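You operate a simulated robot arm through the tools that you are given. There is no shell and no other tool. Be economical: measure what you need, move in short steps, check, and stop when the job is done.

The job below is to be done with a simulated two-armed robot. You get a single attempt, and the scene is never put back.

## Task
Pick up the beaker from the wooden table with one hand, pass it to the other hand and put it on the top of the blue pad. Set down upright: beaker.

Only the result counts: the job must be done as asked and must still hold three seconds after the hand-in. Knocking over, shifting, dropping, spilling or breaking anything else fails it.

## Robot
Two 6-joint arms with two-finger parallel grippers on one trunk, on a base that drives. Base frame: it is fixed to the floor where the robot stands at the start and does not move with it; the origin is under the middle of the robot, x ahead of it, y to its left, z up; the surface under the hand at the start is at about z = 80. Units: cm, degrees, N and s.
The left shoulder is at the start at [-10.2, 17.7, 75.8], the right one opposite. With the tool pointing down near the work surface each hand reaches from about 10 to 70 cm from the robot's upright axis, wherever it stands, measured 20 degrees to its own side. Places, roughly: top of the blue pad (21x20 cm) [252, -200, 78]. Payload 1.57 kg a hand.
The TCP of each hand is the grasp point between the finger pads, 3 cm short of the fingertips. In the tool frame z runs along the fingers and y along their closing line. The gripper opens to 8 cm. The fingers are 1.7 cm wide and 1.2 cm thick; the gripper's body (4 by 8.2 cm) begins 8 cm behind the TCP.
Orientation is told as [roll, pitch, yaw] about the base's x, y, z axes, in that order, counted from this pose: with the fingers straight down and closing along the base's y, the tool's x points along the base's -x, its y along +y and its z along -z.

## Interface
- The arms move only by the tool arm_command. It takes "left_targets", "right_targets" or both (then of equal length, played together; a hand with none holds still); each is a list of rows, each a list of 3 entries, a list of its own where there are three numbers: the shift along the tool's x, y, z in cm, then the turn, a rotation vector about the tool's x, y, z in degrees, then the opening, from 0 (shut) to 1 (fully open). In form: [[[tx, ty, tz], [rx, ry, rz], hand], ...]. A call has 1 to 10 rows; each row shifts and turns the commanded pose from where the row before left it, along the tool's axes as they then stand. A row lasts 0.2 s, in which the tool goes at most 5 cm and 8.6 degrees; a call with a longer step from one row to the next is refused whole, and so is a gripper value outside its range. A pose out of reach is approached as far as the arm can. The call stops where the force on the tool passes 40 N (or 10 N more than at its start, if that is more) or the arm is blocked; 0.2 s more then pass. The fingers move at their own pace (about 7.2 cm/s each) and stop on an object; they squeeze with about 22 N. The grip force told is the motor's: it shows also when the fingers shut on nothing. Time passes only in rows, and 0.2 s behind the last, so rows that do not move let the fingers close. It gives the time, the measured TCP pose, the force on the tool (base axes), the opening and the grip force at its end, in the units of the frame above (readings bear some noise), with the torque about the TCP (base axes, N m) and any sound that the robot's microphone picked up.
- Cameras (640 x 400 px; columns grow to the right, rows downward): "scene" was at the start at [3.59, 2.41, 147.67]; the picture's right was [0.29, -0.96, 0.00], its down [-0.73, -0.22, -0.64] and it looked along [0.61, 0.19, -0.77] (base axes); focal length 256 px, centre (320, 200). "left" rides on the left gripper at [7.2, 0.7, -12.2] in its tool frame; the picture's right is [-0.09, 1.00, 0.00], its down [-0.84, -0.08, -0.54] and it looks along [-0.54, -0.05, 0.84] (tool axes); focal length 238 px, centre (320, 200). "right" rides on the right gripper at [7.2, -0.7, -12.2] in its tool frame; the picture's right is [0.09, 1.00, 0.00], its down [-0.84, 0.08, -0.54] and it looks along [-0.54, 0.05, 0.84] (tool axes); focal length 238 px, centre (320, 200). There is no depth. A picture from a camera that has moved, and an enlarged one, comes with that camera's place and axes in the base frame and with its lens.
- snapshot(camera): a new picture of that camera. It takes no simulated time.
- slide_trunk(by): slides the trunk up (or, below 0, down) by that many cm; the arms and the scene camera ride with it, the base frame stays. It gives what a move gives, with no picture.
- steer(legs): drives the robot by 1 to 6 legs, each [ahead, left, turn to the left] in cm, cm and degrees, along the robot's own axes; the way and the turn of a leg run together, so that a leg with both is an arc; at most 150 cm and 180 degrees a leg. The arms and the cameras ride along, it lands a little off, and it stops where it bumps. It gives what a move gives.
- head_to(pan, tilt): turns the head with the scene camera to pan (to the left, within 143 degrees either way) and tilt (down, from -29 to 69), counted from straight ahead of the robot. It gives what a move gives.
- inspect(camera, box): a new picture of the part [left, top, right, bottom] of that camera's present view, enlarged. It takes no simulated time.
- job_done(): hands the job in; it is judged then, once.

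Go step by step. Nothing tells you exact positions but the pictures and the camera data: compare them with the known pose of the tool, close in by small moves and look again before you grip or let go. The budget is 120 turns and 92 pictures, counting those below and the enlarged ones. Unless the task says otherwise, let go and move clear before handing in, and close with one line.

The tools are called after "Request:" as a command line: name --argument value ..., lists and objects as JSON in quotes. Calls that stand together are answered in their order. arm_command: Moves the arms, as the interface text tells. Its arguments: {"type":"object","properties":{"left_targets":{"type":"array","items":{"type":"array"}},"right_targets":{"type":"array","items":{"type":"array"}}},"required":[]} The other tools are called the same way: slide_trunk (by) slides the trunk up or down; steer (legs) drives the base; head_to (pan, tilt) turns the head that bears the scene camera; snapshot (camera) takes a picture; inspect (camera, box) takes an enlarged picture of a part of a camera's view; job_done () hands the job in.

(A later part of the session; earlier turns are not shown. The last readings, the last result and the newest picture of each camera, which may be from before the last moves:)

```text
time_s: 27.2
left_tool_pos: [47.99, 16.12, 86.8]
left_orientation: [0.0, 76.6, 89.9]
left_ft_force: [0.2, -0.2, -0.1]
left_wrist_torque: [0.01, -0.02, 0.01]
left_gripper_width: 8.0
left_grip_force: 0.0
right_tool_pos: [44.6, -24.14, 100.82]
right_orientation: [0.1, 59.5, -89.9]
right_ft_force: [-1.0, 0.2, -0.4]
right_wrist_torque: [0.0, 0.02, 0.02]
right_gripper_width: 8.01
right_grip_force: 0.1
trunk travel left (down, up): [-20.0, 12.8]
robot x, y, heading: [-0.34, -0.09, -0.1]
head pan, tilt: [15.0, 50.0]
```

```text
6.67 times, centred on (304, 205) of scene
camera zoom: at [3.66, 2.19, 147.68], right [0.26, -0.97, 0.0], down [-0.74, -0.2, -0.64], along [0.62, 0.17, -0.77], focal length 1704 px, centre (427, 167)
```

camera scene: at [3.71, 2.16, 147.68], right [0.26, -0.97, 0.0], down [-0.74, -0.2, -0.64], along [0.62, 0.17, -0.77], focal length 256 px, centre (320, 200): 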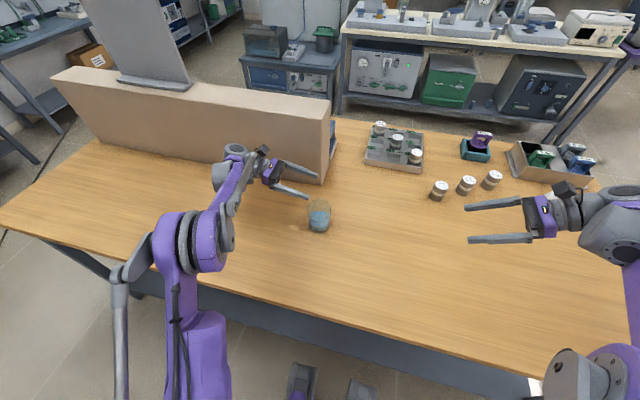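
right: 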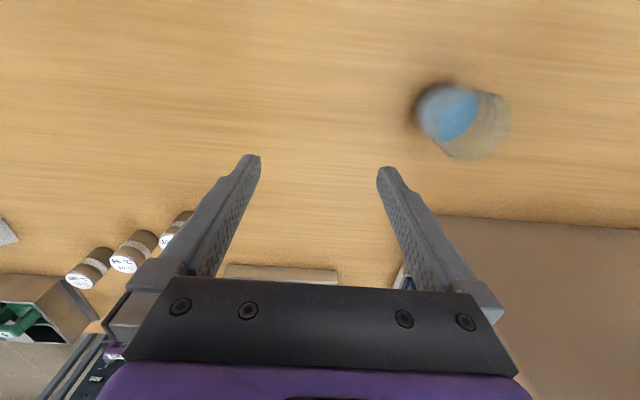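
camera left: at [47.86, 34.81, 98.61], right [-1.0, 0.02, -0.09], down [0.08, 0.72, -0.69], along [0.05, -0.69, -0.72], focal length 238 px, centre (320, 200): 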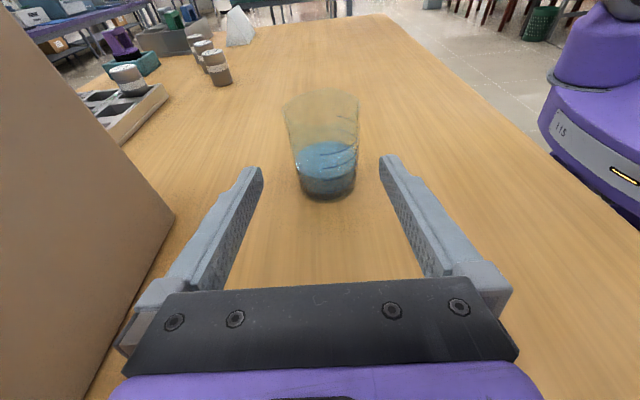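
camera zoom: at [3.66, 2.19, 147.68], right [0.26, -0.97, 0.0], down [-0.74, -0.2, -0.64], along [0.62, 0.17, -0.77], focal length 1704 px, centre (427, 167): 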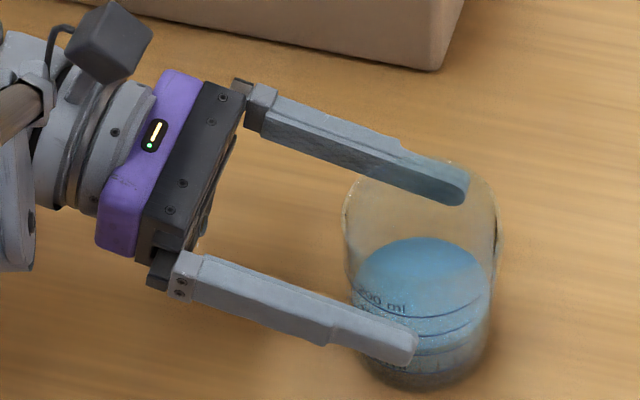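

Slightly over-corrected. I'll shift back 0.25 cm and close.

Request:
arm_command --left_targets '[[[0, -0.25, 0], [0, 0, 0], 1], [[0, 0, 0.4], [0, 0, 0], 1], [[0, 0, 0], [0, 0, 0], 0.8], [[0, 0, 0], [0, 0, 0], 0.5], [[0, 0, 0], [0, 0, 0], 0.3], [[0, 0, 0], [0, 0, 0], 0.3], [[0, 0, 0], [0, 0, 0], 0.3]]'

Request:
inspect --camera "left" --box '[200, 100, 440, 250]'

```text
time_s: 28.8
left_tool_pos: [48.28, 15.69, 86.77]
left_orientation: [0.0, 76.6, 89.8]
left_ft_force: [0.5, -1.4, 0.7]
left_wrist_torque: [-0.07, -0.08, -0.03]
left_gripper_width: 6.75
left_grip_force: 22.0
right_tool_pos: [44.48, -24.15, 100.8]
right_orientation: [0.1, 59.5, -89.9]
right_ft_force: [0.4, 0.0, -0.3]
right_wrist_torque: [-0.02, -0.01, -0.03]
right_gripper_width: 7.98
right_grip_force: 0.2
trunk travel left (down, up): [-20.0, 12.8]
robot x, y, heading: [-0.15, -0.26, -0.1]
head pan, tilt: [15.0, 50.0]
```

```text
2.67 times, centred on (320, 175) of left
camera zoom: at [47.59, 25.93, 96.47], right [-1.0, 0.02, -0.09], down [0.08, 0.72, -0.69], along [0.05, -0.69, -0.72], focal length 636 px, centre (320, 267)
```

zoom: 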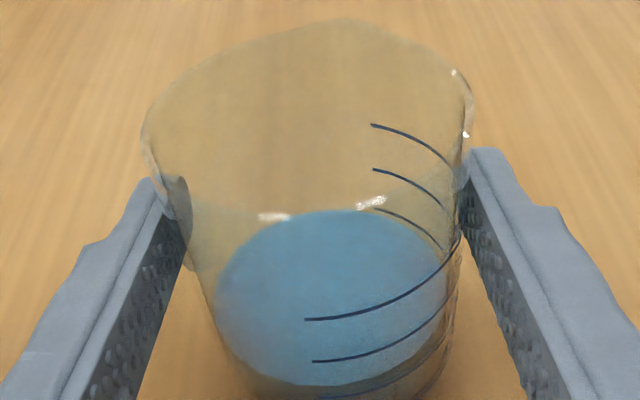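

Held at a body width of 6.75 cm. I'll test with a gentle 1.5 cm lift.

Request:
arm_command --left_targets '[[[0.24, 0, -0.06], [0, 0, 0], 0.3], [[0.24, 0, -0.06], [0, 0, 0], 0.3], [[0.24, 0, -0.06], [0, 0, 0], 0.3], [[0.24, 0, -0.06], [0, 0, 0], 0.3], [[0.24, 0, -0.06], [0, 0, 0], 0.3], [[0.24, 0, -0.06], [0, 0, 0], 0.3], [[0, 0, 0], [0, 0, 0], 0.3]]'

Request:
inspect --camera "left" --box '[200, 100, 440, 250]'

Request:
inspect --camera "scene" --box '[256, 175, 352, 235]'

```text
time_s: 30.4
left_tool_pos: [48.09, 15.77, 88.08]
left_orientation: [0.0, 76.4, 89.9]
left_ft_force: [-0.5, 0.6, -1.4]
left_wrist_torque: [0.04, -0.01, 0.0]
left_gripper_width: 6.74
left_grip_force: 22.6
right_tool_pos: [44.54, -24.1, 101.0]
right_orientation: [0.1, 59.6, -90.1]
right_ft_force: [-1.0, -0.8, 0.0]
right_wrist_torque: [0.03, 0.01, 0.01]
right_gripper_width: 8.0
right_grip_force: 0.1
trunk travel left (down, up): [-20.0, 12.8]
robot x, y, heading: [-0.02, -0.24, 0.1]
head pan, tilt: [15.0, 50.0]
```

```text
2.67 times, centred on (320, 175) of left
camera zoom: at [47.41, 26.07, 97.86], right [-1.0, 0.02, -0.09], down [0.08, 0.72, -0.69], along [0.05, -0.69, -0.72], focal length 636 px, centre (320, 267)
```

zoom: 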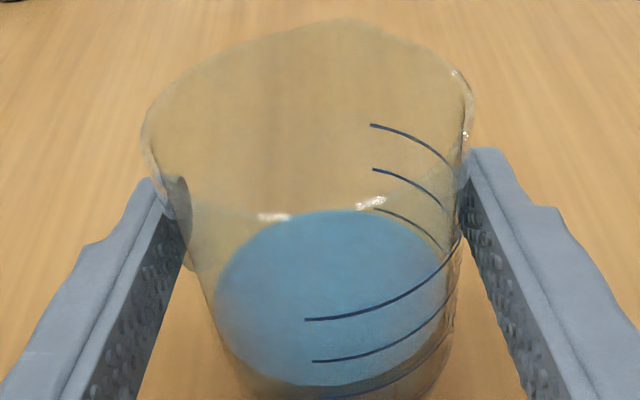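

```text
6.67 times, centred on (304, 205) of scene
camera zoom: at [3.68, 2.18, 147.68], right [0.26, -0.97, 0.0], down [-0.74, -0.2, -0.64], along [0.62, 0.17, -0.77], focal length 1704 px, centre (427, 167)
```

zoom: 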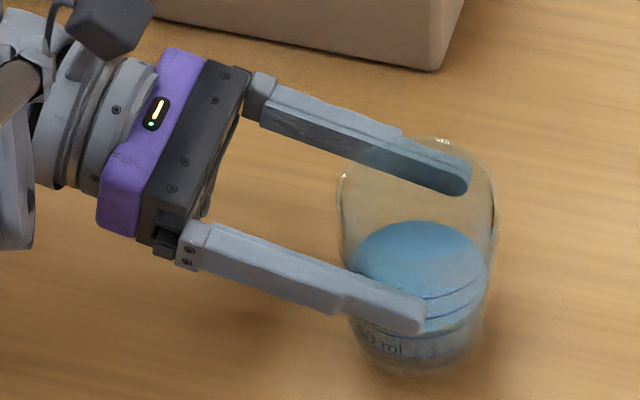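

The beaker is held and rising with the hand. I'll lift about 10 cm more, slowly.

Request:
arm_command --left_targets '[[[0.5, 0, -0.12], [0, 0, 0], 0.3], [[0.97, 0, -0.23], [0, 0, 0], 0.3], [[0.97, 0, -0.23], [0, 0, 0], 0.3], [[0.97, 0, -0.23], [0, 0, 0], 0.3], [[0.97, 0, -0.23], [0, 0, 0], 0.3], [[0.97, 0, -0.23], [0, 0, 0], 0.3], [[0.97, 0, -0.23], [0, 0, 0], 0.3], [[0.97, 0, -0.23], [0, 0, 0], 0.3], [[0.97, 0, -0.23], [0, 0, 0], 0.3], [[0.5, 0, -0.12], [0, 0, 0], 0.3]]' --right_targets '[[[0, 0, 0], [0, 8, 0], 1], [[0, 0, 0], [0, 7, 0], 1], [[0, 0, 0], [0, 0, 0], 1], [[0, 0, 0], [0, 0, 0], 1], [[0, 0, 0], [0, 0, 0], 1], [[0, 0, 0], [0, 0, 0], 1], [[0, 0, 0], [0, 0, 0], 1], [[0, 0, 0], [0, 0, 0], 1], [[0, 0, 0], [0, 0, 0], 1], [[0, 0, 0], [0, 0, 0], 1]]'

Request:
snapshot --camera "scene"

Request:
snapshot --camera "right"

```text
time_s: 32.6
left_tool_pos: [48.2, 15.96, 97.07]
left_orientation: [0.1, 76.6, 89.9]
left_ft_force: [0.0, 0.7, -2.0]
left_wrist_torque: [0.01, -0.03, 0.01]
left_gripper_width: 6.73
left_grip_force: 22.4
right_tool_pos: [44.9, -23.8, 100.71]
right_orientation: [0.4, 74.2, -89.9]
right_ft_force: [-0.3, 0.6, 0.0]
right_wrist_torque: [-0.01, 0.02, -0.01]
right_gripper_width: 8.0
right_grip_force: 0.0
right hand out of reach, approached as far as the arm can: row 2
trunk travel left (down, up): [-20.0, 12.8]
robot x, y, heading: [-0.06, -0.1, 0.2]
head pan, tilt: [15.0, 50.0]
```

```text
53 pictures are left
camera scene: at [3.68, 2.18, 147.68], right [0.26, -0.97, 0.0], down [-0.74, -0.2, -0.64], along [0.62, 0.17, -0.77], focal length 256 px, centre (320, 200)
```

scene: 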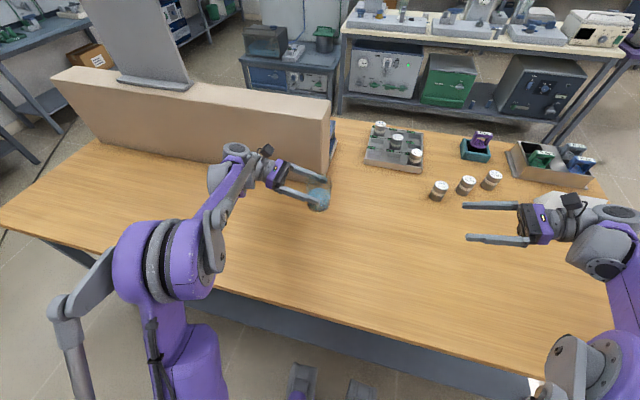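

```text
52 pictures are left
camera right: at [44.22, -33.56, 111.09], right [1.0, 0.02, 0.09], down [0.07, -0.75, -0.66], along [0.06, 0.66, -0.75], focal length 238 px, centre (320, 200)
```

right: 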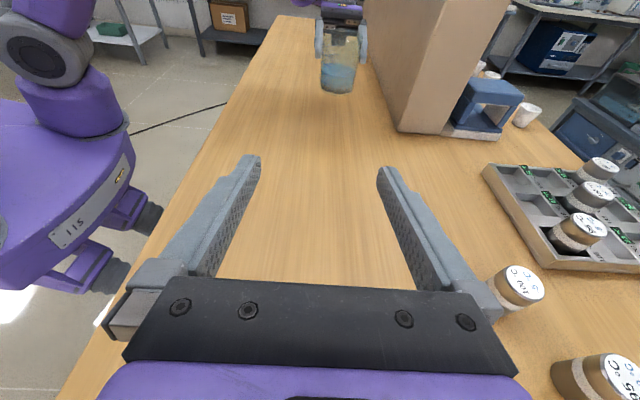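

The hold is good. I'll move the beaker toward the midline and bring the right hand to a pre-approach lower down on the other side.

Request:
arm_command --left_targets '[[[0.12, 0, 0.49], [0, 0, 0], 0.3], [[0.23, 0, 0.97], [0, 0, 0], 0.3], [[0.23, 0, 0.97], [0, 0, 0], 0.3], [[0.23, 0, 0.97], [0, 0, 0], 0.3], [[0.23, 0, 0.97], [0, 0, 0], 0.3], [[0.23, 0, 0.97], [0, 0, 0], 0.3], [[0.23, 0, 0.97], [0, 0, 0], 0.3], [[0.12, 0, 0.49], [0, 0, 0], 0.3], [[0, 0, 0], [0, 0, 0], 0.3]]' --right_targets '[[[0, 0.4, 1], [0, 0, 0], 1], [[0, 0.4, 2], [0, 0, 0], 1], [[0, 0.4, 2], [0, 0, 0], 1], [[0, 0.4, 2], [0, 0, 0], 1], [[0, 0.4, 2], [0, 0, 0], 1], [[0, 0.4, 2], [0, 0, 0], 1], [[0, 0.4, 2], [0, 0, 0], 1], [[0, 0.4, 1], [0, 0, 0], 1], [[0, 0, 0], [0, 0, 0], 1]]'

Request:
snapshot --camera "right"

Request:
snapshot --camera "scene"

```text
time_s: 34.6
left_tool_pos: [48.21, 8.64, 97.07]
left_orientation: [0.0, 76.5, 90.0]
left_ft_force: [-0.9, 0.4, -1.3]
left_wrist_torque: [0.03, -0.01, -0.03]
left_gripper_width: 6.77
left_grip_force: 22.0
right_tool_pos: [48.12, -10.35, 97.08]
right_orientation: [0.1, 74.6, -89.9]
right_ft_force: [0.3, 0.4, -1.0]
right_wrist_torque: [0.02, 0.02, 0.02]
right_gripper_width: 8.0
right_grip_force: 0.0
trunk travel left (down, up): [-20.0, 12.8]
robot x, y, heading: [-0.27, 0.21, -0.0]
head pan, tilt: [15.0, 50.0]
```

```text
51 pictures are left
camera right: at [47.56, -20.23, 107.36], right [1.0, 0.02, 0.09], down [0.08, -0.75, -0.66], along [0.05, 0.67, -0.74], focal length 238 px, centre (320, 200)
```

right: 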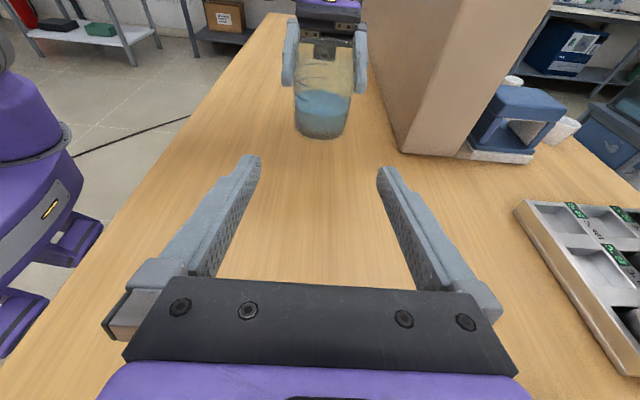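

```text
50 pictures are left
camera scene: at [3.67, 2.17, 147.68], right [0.26, -0.97, 0.0], down [-0.74, -0.2, -0.64], along [0.62, 0.17, -0.77], focal length 256 px, centre (320, 200)
```

scene: 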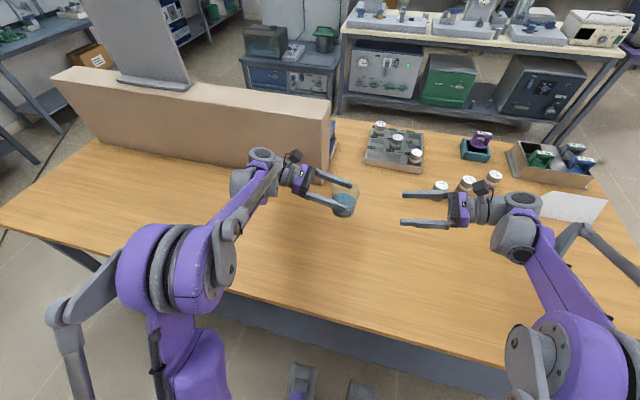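

The two hands are aligned in x, and the beaker base is near z≈90.5. I'll advance the right hand partway at lower grip height.

Request:
arm_command --right_targets '[[[0.15, 0, 1.5], [0, 0, 0], 1], [[0.15, 0, 1.5], [0, 0, 0], 1], [[0.15, 0, 1.5], [0, 0, 0], 1], [[0.15, 0, 1.5], [0, 0, 0], 1], [[0.15, 0, 1.5], [0, 0, 0], 1], [[0.15, 0, 1.5], [0, 0, 0], 1], [[0, 0, 0], [0, 0, 0], 1]]'

Request:
inspect --camera "right" --box '[200, 50, 440, 200]'

Request:
inspect --camera "scene" --box '[280, 150, 424, 240]'

```text
time_s: 36.2
left_tool_pos: [48.22, 8.54, 96.98]
left_orientation: [-0.1, 76.5, 89.8]
left_ft_force: [-0.8, 0.0, -1.7]
left_wrist_torque: [0.03, -0.01, -0.02]
left_gripper_width: 6.8
left_grip_force: 21.6
right_tool_pos: [48.08, -1.44, 95.47]
right_orientation: [0.3, 74.5, -89.9]
right_ft_force: [-0.1, 0.6, 0.1]
right_wrist_torque: [0.02, 0.05, 0.02]
right_gripper_width: 8.02
right_grip_force: 0.0
trunk travel left (down, up): [-20.0, 12.8]
robot x, y, heading: [-0.34, -0.08, 0.0]
head pan, tilt: [15.0, 50.0]
```

```text
2.67 times, centred on (320, 125) of right
camera zoom: at [47.5, -11.28, 105.69], right [1.0, 0.02, 0.09], down [0.08, -0.75, -0.66], along [0.05, 0.67, -0.74], focal length 636 px, centre (320, 400)
```

zoom: 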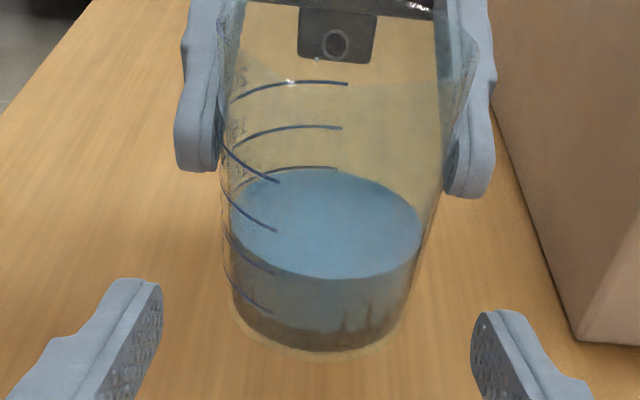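

```text
4.44 times, centred on (352, 195) of scene
camera zoom: at [3.68, 2.16, 147.68], right [0.26, -0.97, 0.0], down [-0.74, -0.2, -0.64], along [0.62, 0.17, -0.77], focal length 1136 px, centre (178, 222)
```

zoom: 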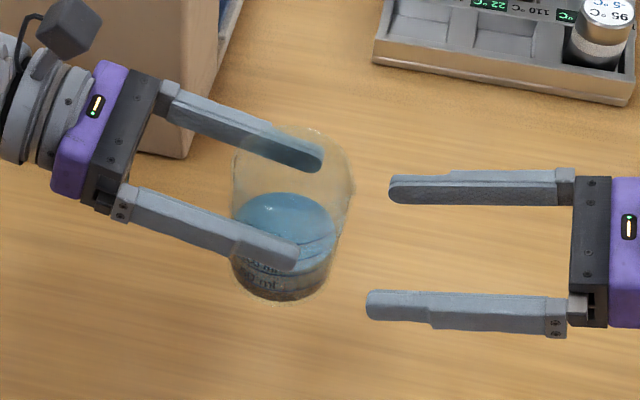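

Well aligned, with the base at z≈90.6. I'll advance most of the rest and check the clearance to the left fingers.

Request:
arm_command --right_targets '[[[0, 0, 1.2], [0, 0, 0], 1], [[0, 0, 1.2], [0, 0, 0], 1], [[0, 0, 1.2], [0, 0, 0], 1], [[0, 0, 1.2], [0, 0, 0], 1], [[0, 0, 1.2], [0, 0, 0], 1], [[0, 0, 0], [0, 0, 0], 1]]'

Request:
inspect --camera "right" --box '[200, 50, 440, 200]'

Request:
inspect --camera "scene" --box '[290, 165, 386, 225]'

```text
time_s: 37.6
left_tool_pos: [48.22, 8.55, 97.02]
left_orientation: [0.1, 76.5, 89.9]
left_ft_force: [-0.8, -0.8, -0.9]
left_wrist_torque: [0.02, 0.0, 0.0]
left_gripper_width: 6.77
left_grip_force: 21.8
right_tool_pos: [48.14, 4.5, 93.76]
right_orientation: [0.1, 74.5, -89.9]
right_ft_force: [0.3, 0.6, 0.0]
right_wrist_torque: [0.01, 0.0, -0.01]
right_gripper_width: 8.02
right_grip_force: 0.1
trunk travel left (down, up): [-20.0, 12.8]
robot x, y, heading: [0.4, 0.33, -0.0]
head pan, tilt: [15.0, 50.0]
```

```text
2.67 times, centred on (320, 125) of right
camera zoom: at [47.62, -5.38, 104.13], right [1.0, 0.02, 0.09], down [0.08, -0.75, -0.66], along [0.05, 0.67, -0.74], focal length 636 px, centre (320, 400)
```

zoom: 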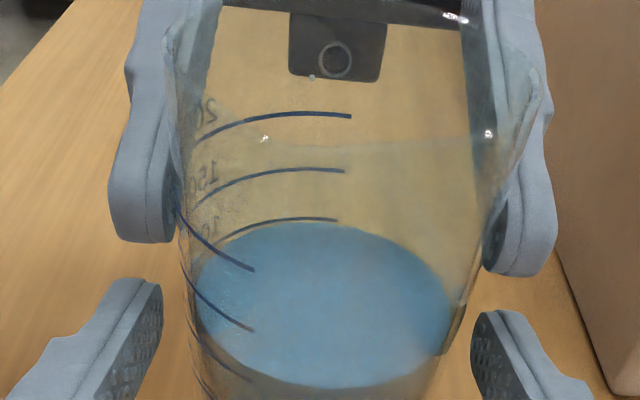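

```text
6.67 times, centred on (338, 195) of scene
camera zoom: at [3.67, 2.16, 147.68], right [0.26, -0.97, 0.0], down [-0.74, -0.2, -0.64], along [0.62, 0.17, -0.77], focal length 1704 px, centre (200, 233)
```

zoom: 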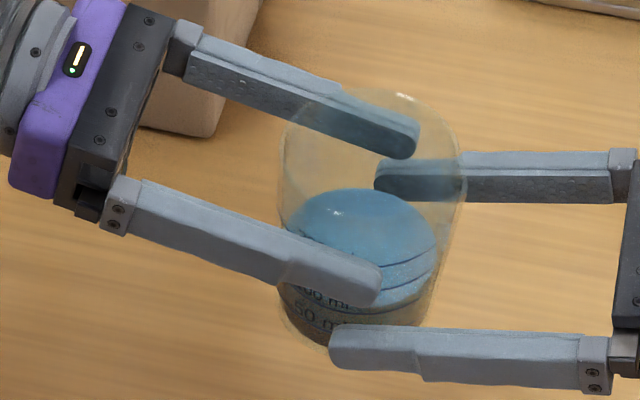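

Clearance is visible. I'll advance the last 1.6 cm and close the right gripper gently.

Request:
arm_command --right_targets '[[[0, 0, 0.8], [0, 0, 0], 1], [[0, 0, 0.8], [0, 0, 0], 1], [[0, 0, 0], [0, 0, 0], 1]]'

Request:
inspect --camera "right" --box '[200, 80, 440, 230]'

Request:
inspect --camera "scene" --box '[290, 165, 386, 225]'

```text
time_s: 38.4
left_tool_pos: [48.23, 8.83, 96.98]
left_orientation: [0.0, 76.4, 89.9]
left_ft_force: [0.1, 0.3, -1.2]
left_wrist_torque: [0.07, -0.02, 0.02]
left_gripper_width: 6.78
left_grip_force: 22.3
right_tool_pos: [48.07, 5.78, 93.3]
right_orientation: [0.2, 74.5, -89.9]
right_ft_force: [0.3, -0.4, 0.7]
right_wrist_torque: [0.0, 0.01, 0.01]
right_gripper_width: 7.98
right_grip_force: 0.0
trunk travel left (down, up): [-20.0, 12.8]
robot x, y, heading: [-0.15, 0.12, 0.1]
head pan, tilt: [15.0, 50.0]
```

```text
2.67 times, centred on (320, 155) of right
camera zoom: at [47.49, -3.87, 103.71], right [1.0, 0.02, 0.09], down [0.08, -0.75, -0.66], along [0.05, 0.67, -0.74], focal length 636 px, centre (320, 320)
```

zoom: 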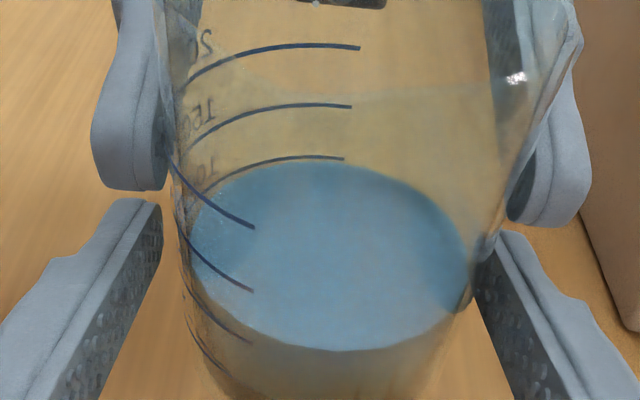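

```text
6.67 times, centred on (338, 195) of scene
camera zoom: at [3.68, 2.17, 147.68], right [0.26, -0.97, 0.0], down [-0.74, -0.2, -0.64], along [0.62, 0.17, -0.77], focal length 1704 px, centre (200, 233)
```

zoom: 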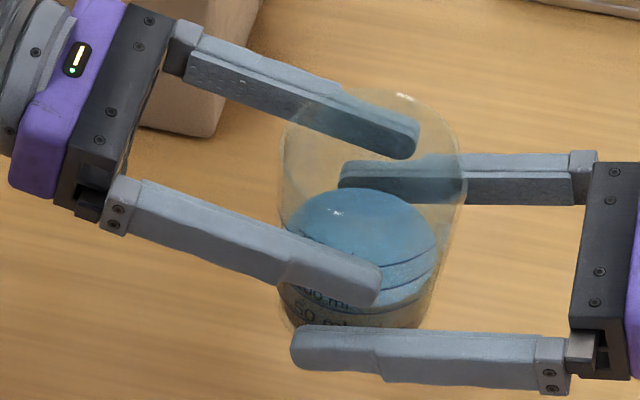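

The beaker sits about 0.15 cm toward +x between the right fingers. I'll correct that and close the right gripper.

Request:
arm_command --right_targets '[[[0, 0.15, 0], [0, 0, 0], 1], [[0, 0, 0], [0, 0, 0], 0.9], [[0, 0, 0], [0, 0, 0], 0.8], [[0, 0, 0], [0, 0, 0], 0.5], [[0, 0, 0], [0, 0, 0], 0.3], [[0, 0, 0], [0, 0, 0], 0.3], [[0, 0, 0], [0, 0, 0], 0.3]]'

Request:
inspect --camera "right" --box '[200, 80, 440, 230]'

```text
time_s: 40.0
left_tool_pos: [48.23, 8.7, 97.08]
left_orientation: [-0.1, 76.4, 89.9]
left_ft_force: [3.6, -1.1, -1.4]
left_wrist_torque: [-0.05, 0.03, 0.04]
left_gripper_width: 6.75
left_grip_force: 21.8
right_tool_pos: [48.25, 5.88, 93.41]
right_orientation: [0.2, 74.5, -89.9]
right_ft_force: [-2.9, -0.1, -0.1]
right_wrist_torque: [0.02, -0.13, 0.03]
right_gripper_width: 6.66
right_grip_force: 22.0
trunk travel left (down, up): [-20.0, 12.8]
robot x, y, heading: [-0.07, 0.42, 0.0]
head pan, tilt: [15.0, 50.0]
```

```text
2.67 times, centred on (320, 155) of right
camera zoom: at [47.64, -3.93, 103.72], right [1.0, 0.02, 0.09], down [0.08, -0.75, -0.66], along [0.05, 0.67, -0.74], focal length 636 px, centre (320, 320)
```

zoom: 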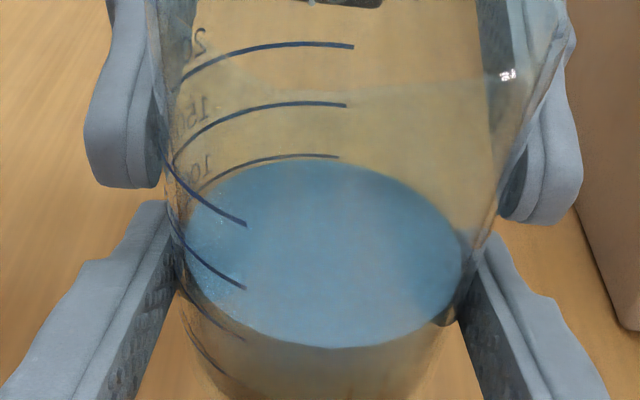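

Both hands hold the beaker with only about 3 N between them. I'll open the left gripper and then back it straight out.

Request:
arm_command --left_targets '[[[0, 0, 0], [0, 0, 0], 0.88], [[0, 0, 0], [0, 0, 0], 1], [[0, 0, 0], [0, 0, 0], 1], [[0, 0, 0], [0, 0, 0], 1]]'

Request:
inspect --camera "right" --box '[200, 50, 440, 200]'

Request:
inspect --camera "scene" --box '[290, 165, 386, 225]'

```text
time_s: 41.0
left_tool_pos: [48.19, 8.7, 96.97]
left_orientation: [0.1, 76.5, 89.8]
left_ft_force: [-0.1, 0.2, -0.2]
left_wrist_torque: [-0.02, 0.02, 0.01]
left_gripper_width: 8.02
left_grip_force: 0.0
right_tool_pos: [48.09, 5.94, 93.32]
right_orientation: [0.2, 74.5, -89.9]
right_ft_force: [-0.2, -0.1, 0.6]
right_wrist_torque: [-0.01, -0.01, -0.04]
right_gripper_width: 6.68
right_grip_force: 22.2
trunk travel left (down, up): [-20.0, 12.8]
robot x, y, heading: [0.19, -0.2, -0.1]
head pan, tilt: [15.0, 50.0]
```

```text
2.67 times, centred on (320, 125) of right
camera zoom: at [47.65, -3.94, 103.72], right [1.0, 0.02, 0.09], down [0.08, -0.75, -0.66], along [0.05, 0.67, -0.74], focal length 636 px, centre (320, 400)
```

zoom: 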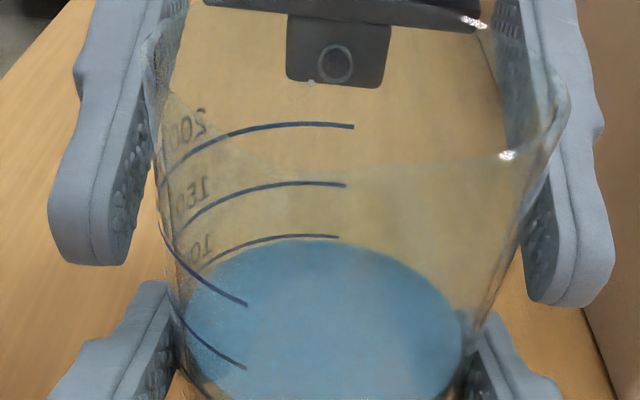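

```text
6.67 times, centred on (338, 195) of scene
camera zoom: at [3.68, 2.18, 147.68], right [0.26, -0.97, 0.0], down [-0.74, -0.2, -0.64], along [0.62, 0.17, -0.77], focal length 1704 px, centre (200, 233)
```

zoom: 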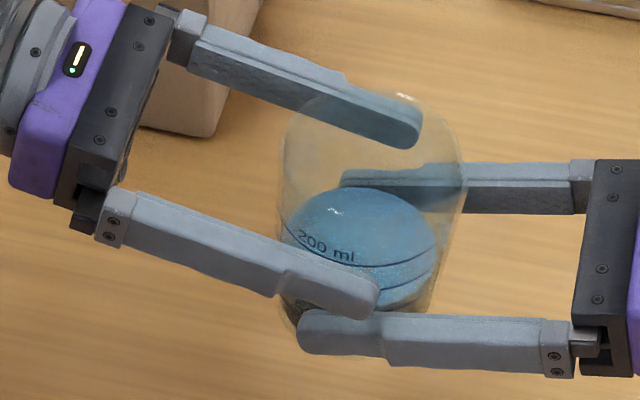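

The right hand holds it alone. I'll retreat the left hand along its own axis.

Request:
arm_command --left_targets '[[[0, 0, -1], [0, 0, 0], 1], [[0, 0, -1.5], [0, 0, 0], 1], [[0, 0, -1.5], [0, 0, 0], 1], [[0, 0, -1.5], [0, 0, 0], 1], [[0, 0, -1.5], [0, 0, 0], 1], [[0, 0, -1.5], [0, 0, 0], 1], [[0, 0, -1.5], [0, 0, 0], 1], [[0, 0, -1.5], [0, 0, 0], 1]]'

Request:
snapshot --camera "scene"

```text
time_s: 42.8
left_tool_pos: [48.18, 19.8, 99.83]
left_orientation: [0.0, 76.4, 89.9]
left_ft_force: [1.3, -0.1, 1.5]
left_wrist_torque: [0.02, 0.0, -0.01]
left_gripper_width: 8.01
left_grip_force: 0.1
right_tool_pos: [48.26, 5.87, 93.44]
right_orientation: [0.2, 74.5, -89.9]
right_ft_force: [-0.8, 1.0, 0.0]
right_wrist_torque: [0.01, -0.01, -0.02]
right_gripper_width: 6.69
right_grip_force: 22.4
trunk travel left (down, up): [-20.0, 12.8]
robot x, y, heading: [0.1, 0.4, -0.0]
head pan, tilt: [15.0, 50.0]
```

```text
40 pictures are left
camera scene: at [3.68, 2.2, 147.68], right [0.26, -0.97, 0.0], down [-0.74, -0.2, -0.64], along [0.62, 0.17, -0.77], focal length 256 px, centre (320, 200)
```

scene: 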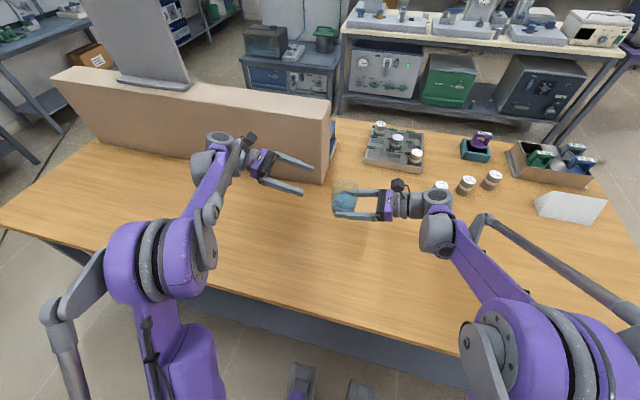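

Next I'll raise the left hand and fold it back to pointing down, out of the way.

Request:
arm_command --left_targets '[[[2.9, 0, -0.7], [0, 0, 0], 1], [[2.9, 0, -0.7], [0, 0, 0], 1], [[2.9, 0, -0.7], [0, -8.5, 0], 1], [[0, 0, 0], [0, -8.5, 0], 1], [[0, 0, 0], [0, -8.5, 0], 1], [[0, 0, 0], [0, -8.5, 0], 1], [[0, 0, 0], [0, -8.5, 0], 1], [[0, 0, 0], [0, -8.5, 0], 1], [[0, 0, 0], [0, -8.5, 0], 1], [[0, 0, 0], [0, -8.5, 0], 1]]'

Request:
head_to --pan -143 --tilt 30

Request:
snapshot --camera "scene"

```text
time_s: 45.0
left_tool_pos: [48.21, 19.91, 108.71]
left_orientation: [0.0, 8.3, 89.9]
left_ft_force: [-0.9, 0.1, -0.6]
left_wrist_torque: [-0.03, 0.02, -0.01]
left_gripper_width: 8.0
left_grip_force: 0.1
right_tool_pos: [48.05, 5.75, 93.39]
right_orientation: [0.3, 74.5, -89.9]
right_ft_force: [0.4, -0.5, -1.3]
right_wrist_torque: [-0.03, -0.02, -0.02]
right_gripper_width: 6.67
right_grip_force: 21.6
trunk travel left (down, up): [-20.0, 12.8]
robot x, y, heading: [0.08, 0.25, 0.1]
head pan, tilt: [15.0, 50.0]
```

```text
time_s: 47.4
left_tool_pos: [48.2, 19.98, 108.81]
left_orientation: [-0.1, 8.6, 89.8]
left_ft_force: [-0.4, 0.8, 0.1]
left_wrist_torque: [-0.03, 0.03, -0.02]
left_gripper_width: 7.97
left_grip_force: 0.0
right_tool_pos: [48.17, 5.82, 93.35]
right_orientation: [0.2, 74.5, -90.0]
right_ft_force: [0.1, -0.2, 0.7]
right_wrist_torque: [0.0, -0.02, 0.04]
right_gripper_width: 6.68
right_grip_force: 22.1
trunk travel left (down, up): [-20.0, 12.8]
robot x, y, heading: [0.02, 0.17, -0.3]
head pan, tilt: [-143.0, 30.0]
```

```text
39 pictures are left
camera scene: at [-10.98, -5.26, 150.63], right [-0.6, 0.8, 0.0], down [0.4, 0.3, -0.87], along [-0.69, -0.52, -0.5], focal length 256 px, centre (320, 200)
```

scene: 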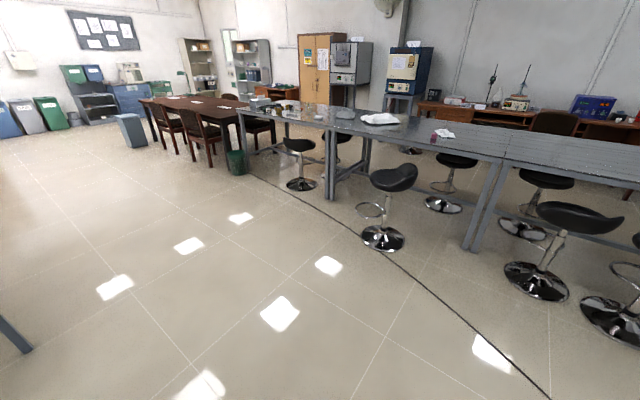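

The floor behind is clear. I'll lift the left hand a bit higher and to the left, then back off from the table.

Request:
arm_command --left_targets '[[[-3, 2, -3], [0, -8, 0], 1], [[-3, 2, -3], [0, 0, 0], 1], [[-3, 2, -3], [0, 0, 0], 1], [[-3, 2, -3], [0, 0, 0], 1], [[-3, 2, -3], [0, 0, 0], 1]]'

Request:
steer --legs '[[-55, 0, 0]]'

Request:
head_to --pan -55 --tilt 35

Request:
snapshot --camera "scene"

Request:
snapshot --camera "right"

```text
time_s: 48.6
left_tool_pos: [37.28, 35.44, 121.74]
left_orientation: [-0.2, 0.5, 90.0]
left_ft_force: [0.0, 0.5, -0.1]
left_wrist_torque: [0.01, -0.04, -0.02]
left_gripper_width: 7.96
left_grip_force: 0.0
left hand out of reach, approached as far as the arm can: row 5
right_tool_pos: [47.97, 5.79, 93.39]
right_orientation: [0.5, 74.6, -89.6]
right_ft_force: [-0.3, 0.8, 0.0]
right_wrist_torque: [-0.02, 0.01, 0.03]
right_gripper_width: 6.64
right_grip_force: 22.2
trunk travel left (down, up): [-20.0, 12.8]
robot x, y, heading: [-0.06, 0.2, -0.1]
head pan, tilt: [-143.0, 30.0]
```

```text
time_s: 51.6
left_tool_pos: [-14.18, 35.32, 121.76]
left_orientation: [0.0, 0.6, 89.5]
left_ft_force: [-0.2, -0.2, 0.2]
left_wrist_torque: [-0.03, -0.03, 0.01]
left_gripper_width: 8.01
left_grip_force: 0.1
right_tool_pos: [-3.85, 5.72, 93.46]
right_orientation: [0.2, 74.5, -90.1]
right_ft_force: [-0.9, 0.2, -0.4]
right_wrist_torque: [-0.07, 0.02, 0.02]
right_gripper_width: 6.66
right_grip_force: 22.0
trunk travel left (down, up): [-20.0, 12.8]
robot x, y, heading: [-52.33, 0.28, -0.1]
head pan, tilt: [-143.0, 30.0]
```

```text
time_s: 53.2
left_tool_pos: [-14.2, 35.31, 121.76]
left_orientation: [0.0, 0.5, 89.7]
left_ft_force: [-0.9, 0.5, 0.0]
left_wrist_torque: [0.0, -0.01, -0.03]
left_gripper_width: 8.01
left_grip_force: 0.0
right_tool_pos: [-3.75, 5.78, 93.34]
right_orientation: [0.2, 74.5, -90.2]
right_ft_force: [1.2, -0.3, 0.2]
right_wrist_torque: [-0.03, 0.02, -0.02]
right_gripper_width: 6.66
right_grip_force: 21.7
trunk travel left (down, up): [-20.0, 12.8]
robot x, y, heading: [-51.81, 0.16, -0.1]
head pan, tilt: [-55.0, 35.0]
```

```text
38 pictures are left
camera scene: at [-50.7, -6.9, 149.85], right [-0.82, -0.57, 0.0], down [-0.33, 0.47, -0.82], along [0.47, -0.67, -0.57], focal length 256 px, centre (320, 200)
```

scene: 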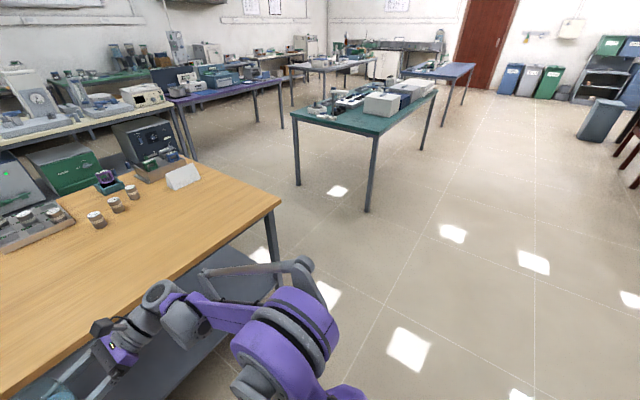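

```text
37 pictures are left
camera right: at [-4.32, -4.05, 103.72], right [1.0, 0.02, 0.09], down [0.07, -0.75, -0.66], along [0.05, 0.67, -0.74], focal length 238 px, centre (320, 200)
```

right: 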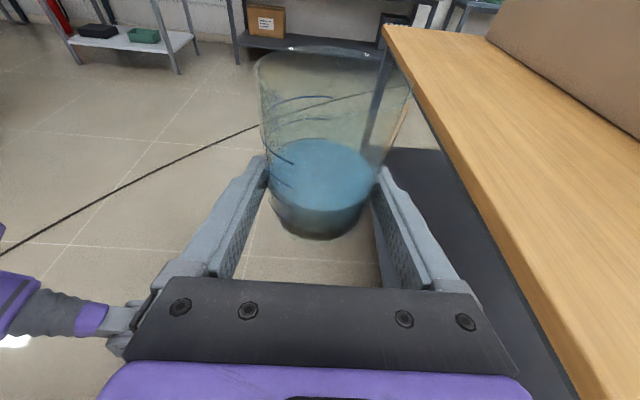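

Everything is stable. I'll sidestep right to line up with the gap between the wooden and green tables.

Request:
steer --legs '[[0, -131, 0]]'

Request:
head_to --pan 0 --tilt 30

Request:
snapshot --camera "scene"

```text
time_s: 65.3
left_tool_pos: [-14.98, -100.46, 121.7]
left_orientation: [-0.1, 0.5, 89.5]
left_ft_force: [0.6, -0.1, -0.5]
left_wrist_torque: [-0.02, -0.02, -0.04]
left_gripper_width: 8.02
left_grip_force: 0.0
right_tool_pos: [-4.51, -129.94, 93.35]
right_orientation: [0.3, 74.5, -90.2]
right_ft_force: [-0.2, 0.0, -0.5]
right_wrist_torque: [-0.03, 0.02, -0.01]
right_gripper_width: 6.63
right_grip_force: 22.1
trunk travel left (down, up): [-20.0, 12.8]
robot x, y, heading: [-52.82, -135.75, -0.3]
head pan, tilt: [-55.0, 35.0]
```

```text
time_s: 66.6
left_tool_pos: [-15.04, -100.44, 121.82]
left_orientation: [0.0, 0.5, 89.4]
left_ft_force: [-0.5, 0.2, -0.1]
left_wrist_torque: [0.01, 0.0, -0.01]
left_gripper_width: 8.02
left_grip_force: 0.2
right_tool_pos: [-4.55, -129.99, 93.36]
right_orientation: [0.2, 74.4, -90.3]
right_ft_force: [-0.2, -0.4, -0.2]
right_wrist_torque: [-0.05, -0.01, -0.02]
right_gripper_width: 6.68
right_grip_force: 21.5
trunk travel left (down, up): [-20.0, 12.8]
robot x, y, heading: [-52.78, -135.33, -0.5]
head pan, tilt: [0.0, 30.0]
```

```text
36 pictures are left
camera scene: at [-47.48, -135.47, 150.63], right [-0.01, -1.0, 0.0], down [-0.5, 0.0, -0.87], along [0.87, -0.01, -0.5], focal length 256 px, centre (320, 200)
```

scene: 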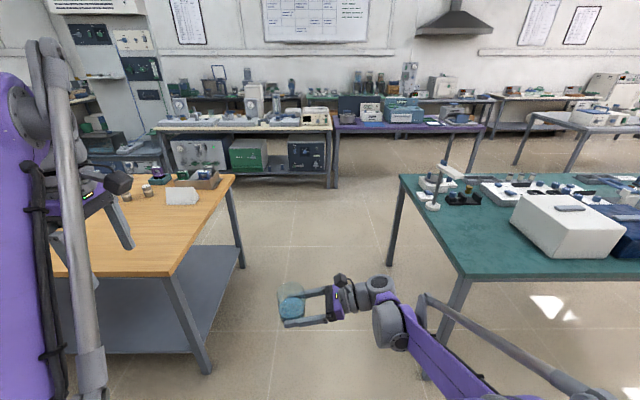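

The corridor is centred on y≈-136 and the robot is at -135.5. I'll drive ahead between the tables.

Request:
steer --legs '[[105, 0, 0.5]]'

Request:
snapshot --camera "scene"

```text
time_s: 72.0
left_tool_pos: [90.39, -100.52, 121.67]
left_orientation: [0.1, 0.6, 89.9]
left_ft_force: [-0.8, 0.5, 0.4]
left_wrist_torque: [-0.04, 0.0, 0.02]
left_gripper_width: 8.0
left_grip_force: 0.0
right_tool_pos: [101.0, -130.09, 93.34]
right_orientation: [0.1, 74.5, -89.9]
right_ft_force: [0.1, -0.2, -0.6]
right_wrist_torque: [0.0, -0.02, 0.0]
right_gripper_width: 6.68
right_grip_force: 21.7
trunk travel left (down, up): [-20.0, 12.8]
robot x, y, heading: [53.07, -135.75, 0.1]
head pan, tilt: [0.0, 30.0]
```

```text
35 pictures are left
camera scene: at [58.18, -135.75, 150.63], right [0.0, -1.0, 0.0], down [-0.5, 0.0, -0.87], along [0.87, 0.0, -0.5], focal length 256 px, centre (320, 200)
```

scene: 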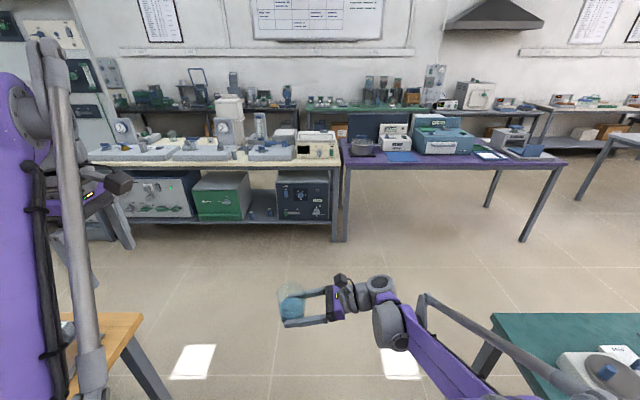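

The purple table's front edge is at x≈231, and the pad is where the task says. I'll advance to x≈155, then sidestep to y≈-208.

Request:
steer --legs '[[102, 0, 0], [0, -70, 0]]'

Request:
head_to --pan 5 --tilt 35

Request:
snapshot --camera "scene"

```text
time_s: 83.6
left_tool_pos: [194.24, -169.53, 121.8]
left_orientation: [0.0, 0.5, 90.0]
left_ft_force: [0.4, 0.0, 0.2]
left_wrist_torque: [0.0, 0.01, 0.03]
left_gripper_width: 8.02
left_grip_force: 0.0
right_tool_pos: [205.14, -199.01, 93.45]
right_orientation: [0.2, 74.5, -89.7]
right_ft_force: [-0.6, -0.2, 1.1]
right_wrist_torque: [-0.01, 0.01, 0.01]
right_gripper_width: 6.66
right_grip_force: 22.6
trunk travel left (down, up): [-20.0, 12.8]
robot x, y, heading: [157.14, -205.15, 0.0]
head pan, tilt: [0.0, 30.0]
```

```text
time_s: 84.3
left_tool_pos: [194.39, -169.52, 121.75]
left_orientation: [0.1, 0.5, 90.0]
left_ft_force: [-0.5, -0.2, 0.1]
left_wrist_torque: [0.04, 0.0, -0.02]
left_gripper_width: 8.01
left_grip_force: 0.0
right_tool_pos: [205.08, -199.07, 93.41]
right_orientation: [0.2, 74.6, -89.7]
right_ft_force: [-0.4, -1.0, 0.1]
right_wrist_torque: [-0.01, -0.01, 0.01]
right_gripper_width: 6.65
right_grip_force: 21.6
trunk travel left (down, up): [-20.0, 12.8]
robot x, y, heading: [157.25, -204.92, 0.0]
head pan, tilt: [5.0, 35.0]
```

```text
34 pictures are left
camera scene: at [161.99, -204.03, 149.85], right [0.09, -1.0, 0.0], down [-0.57, -0.05, -0.82], along [0.82, 0.07, -0.57], focal length 256 px, centre (320, 200)
```

scene: 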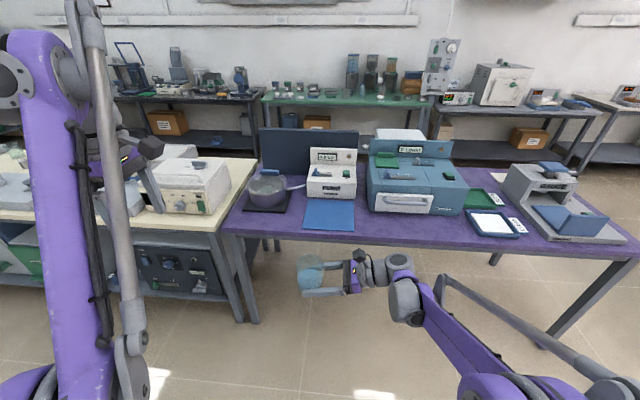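

Nearly in place. The blue device to the right has its front at about x=258, so I'll aim for the front half of the pad, x≈248. Driving in.

Request:
steer --legs '[[0, -3, 0], [42, 0, 0]]'

Request:
head_to --pan -5 --tilt 52

Request:
snapshot --camera "scene"

Request:
snapshot --camera "right"

```text
time_s: 87.4
left_tool_pos: [235.77, -172.81, 121.76]
left_orientation: [0.0, 0.5, 89.8]
left_ft_force: [0.6, -0.5, -0.6]
left_wrist_torque: [0.01, 0.01, -0.02]
left_gripper_width: 8.02
left_grip_force: 0.0
right_tool_pos: [246.37, -202.41, 93.32]
right_orientation: [0.1, 74.5, -90.0]
right_ft_force: [0.4, -0.3, -0.5]
right_wrist_torque: [-0.05, -0.04, 0.01]
right_gripper_width: 6.65
right_grip_force: 22.1
trunk travel left (down, up): [-20.0, 12.8]
robot x, y, heading: [198.24, -208.24, -0.2]
head pan, tilt: [5.0, 35.0]
```

```text
time_s: 88.2
left_tool_pos: [235.72, -172.71, 121.69]
left_orientation: [0.0, 0.5, 89.9]
left_ft_force: [-0.1, -0.7, -0.7]
left_wrist_torque: [0.02, 0.02, 0.0]
left_gripper_width: 8.0
left_grip_force: 0.0
right_tool_pos: [246.35, -202.22, 93.35]
right_orientation: [0.2, 74.5, -90.0]
right_ft_force: [-0.1, -1.0, -0.5]
right_wrist_torque: [-0.04, -0.01, -0.01]
right_gripper_width: 6.67
right_grip_force: 21.9
trunk travel left (down, up): [-20.0, 12.8]
robot x, y, heading: [198.26, -207.76, -0.3]
head pan, tilt: [-5.0, 52.0]
```

```text
33 pictures are left
camera scene: at [201.83, -208.58, 147.42], right [-0.09, -1.0, 0.0], down [-0.78, 0.07, -0.62], along [0.61, -0.06, -0.79], focal length 256 px, centre (320, 200)
```

scene: 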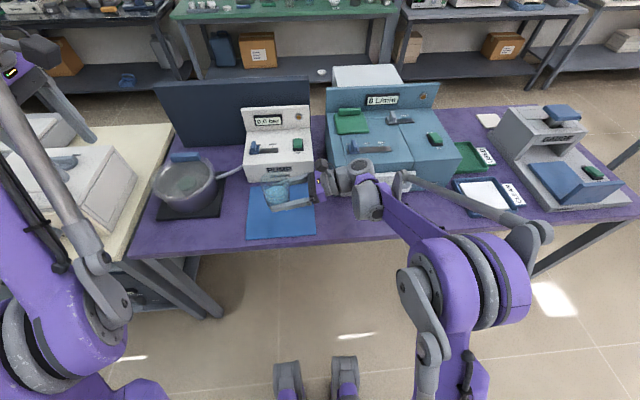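

```text
32 pictures are left
camera right: at [245.74, -212.17, 103.73], right [1.0, 0.02, 0.09], down [0.08, -0.75, -0.66], along [0.05, 0.67, -0.74], focal length 238 px, centre (320, 200)
```

right: 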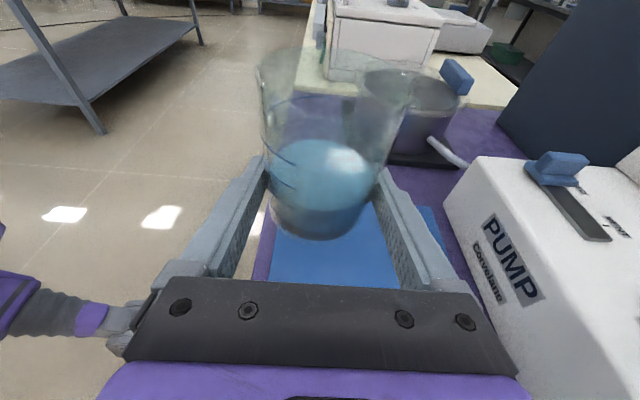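

The beaker hangs over the pad. I'll zoom to check clearances to the PUMP, the device and the pot before lowering.

Request:
inspect --camera "scene" --box '[220, 140, 412, 260]'

```text
3.33 times, centred on (316, 200) of scene
camera zoom: at [201.83, -208.58, 147.42], right [-0.09, -1.0, 0.0], down [-0.78, 0.07, -0.62], along [0.61, -0.06, -0.79], focal length 852 px, centre (333, 200)
```

zoom: 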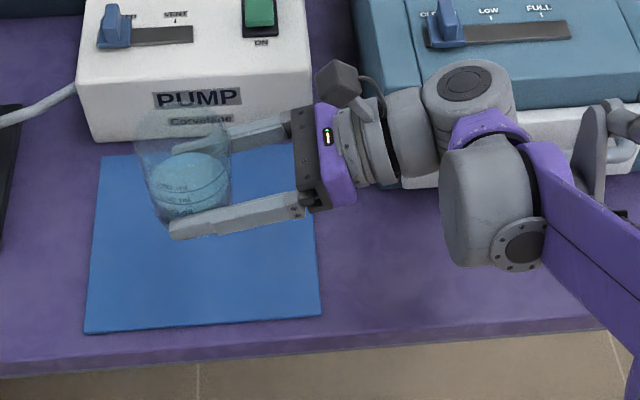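

The pad spans x 242–263 and y -211 to -190, and the beaker is over [246, -201]. The device's drawer front, at x≈255, is close to the wrist's right side. I'll turn the robot slightly right so the wrist swings away from it, then re-centre.

Request:
steer --legs '[[0, 0, -12], [0, 11, 0]]'

Request:
inspect --camera "scene" --box '[160, 100, 480, 300]'

```text
time_s: 90.6
left_tool_pos: [244.75, -171.13, 121.67]
left_orientation: [-0.1, 0.5, 77.3]
left_ft_force: [-0.5, -0.8, -0.5]
left_wrist_torque: [0.01, -0.04, 0.02]
left_gripper_width: 8.01
left_grip_force: 0.0
right_tool_pos: [248.86, -202.24, 93.39]
right_orientation: [0.1, 74.5, -102.4]
right_ft_force: [0.2, 0.2, 0.5]
right_wrist_torque: [-0.06, -0.01, 0.01]
right_gripper_width: 6.64
right_grip_force: 22.1
trunk travel left (down, up): [-20.0, 12.8]
robot x, y, heading: [200.66, -197.92, -12.6]
head pan, tilt: [-5.0, 52.0]
```

```text
2.00 times, centred on (320, 200) of scene
camera zoom: at [203.96, -198.78, 147.41], right [-0.3, -0.95, 0.0], down [-0.75, 0.24, -0.62], along [0.59, -0.19, -0.79], focal length 511 px, centre (320, 200)
```

zoom: 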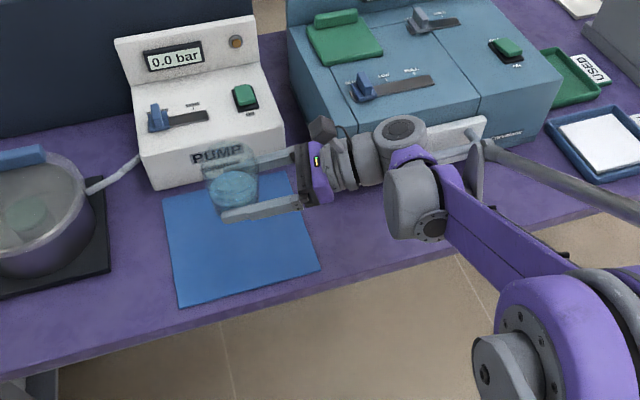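

The beaker is now over about [249, -201], well inside the pad, and the wrist is clear of the drawer. I'll lower it in stages.

Request:
arm_command --right_targets '[[[-0.96, 0, 0.27], [0, 0, 0], 0.3], [[-0.96, 0, 0.27], [0, 0, 0], 0.3], [[-0.96, 0, 0.27], [0, 0, 0], 0.3], [[-0.96, 0, 0.27], [0, 0, 0], 0.3], [[-0.96, 0, 0.27], [0, 0, 0], 0.3], [[-0.96, 0, 0.27], [0, 0, 0], 0.3], [[-0.96, 0, 0.27], [0, 0, 0], 0.3], [[0, 0, 0], [0, 0, 0], 0.3]]'

Request:
inspect --camera "scene" --box '[200, 140, 392, 260]'

Request:
snapshot --camera "right"

```text
time_s: 92.4
left_tool_pos: [244.84, -171.12, 121.71]
left_orientation: [0.0, 0.6, 77.3]
left_ft_force: [0.3, 0.9, 0.4]
left_wrist_torque: [0.0, 0.03, -0.03]
left_gripper_width: 8.04
left_grip_force: 0.0
right_tool_pos: [248.69, -202.3, 86.28]
right_orientation: [0.1, 74.5, -102.5]
right_ft_force: [-0.4, 0.3, 0.5]
right_wrist_torque: [-0.03, 0.02, 0.0]
right_gripper_width: 6.62
right_grip_force: 21.4
trunk travel left (down, up): [-20.0, 12.8]
robot x, y, heading: [200.66, -197.81, -12.6]
head pan, tilt: [-5.0, 52.0]
```

```text
3.33 times, centred on (296, 200) of scene
camera zoom: at [203.94, -198.81, 147.41], right [-0.3, -0.95, 0.0], down [-0.75, 0.24, -0.62], along [0.59, -0.19, -0.79], focal length 852 px, centre (400, 200)
```

zoom: 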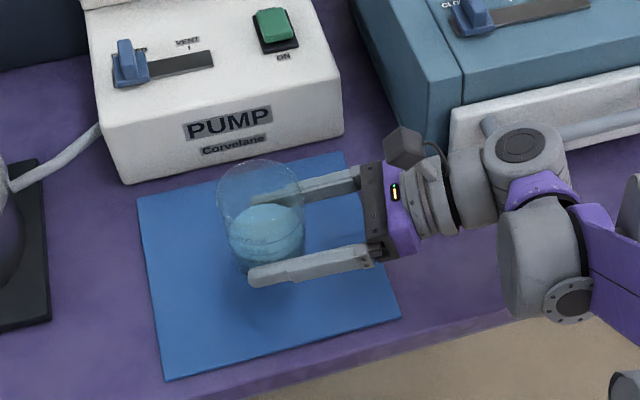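

```text
28 pictures are left
camera right: at [246.07, -211.75, 96.73], right [0.98, -0.19, 0.09], down [-0.09, -0.75, -0.66], along [0.19, 0.64, -0.74], focal length 238 px, centre (320, 200)
```

right: 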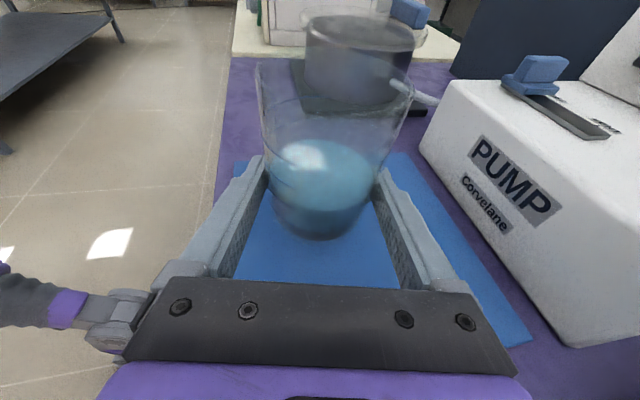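

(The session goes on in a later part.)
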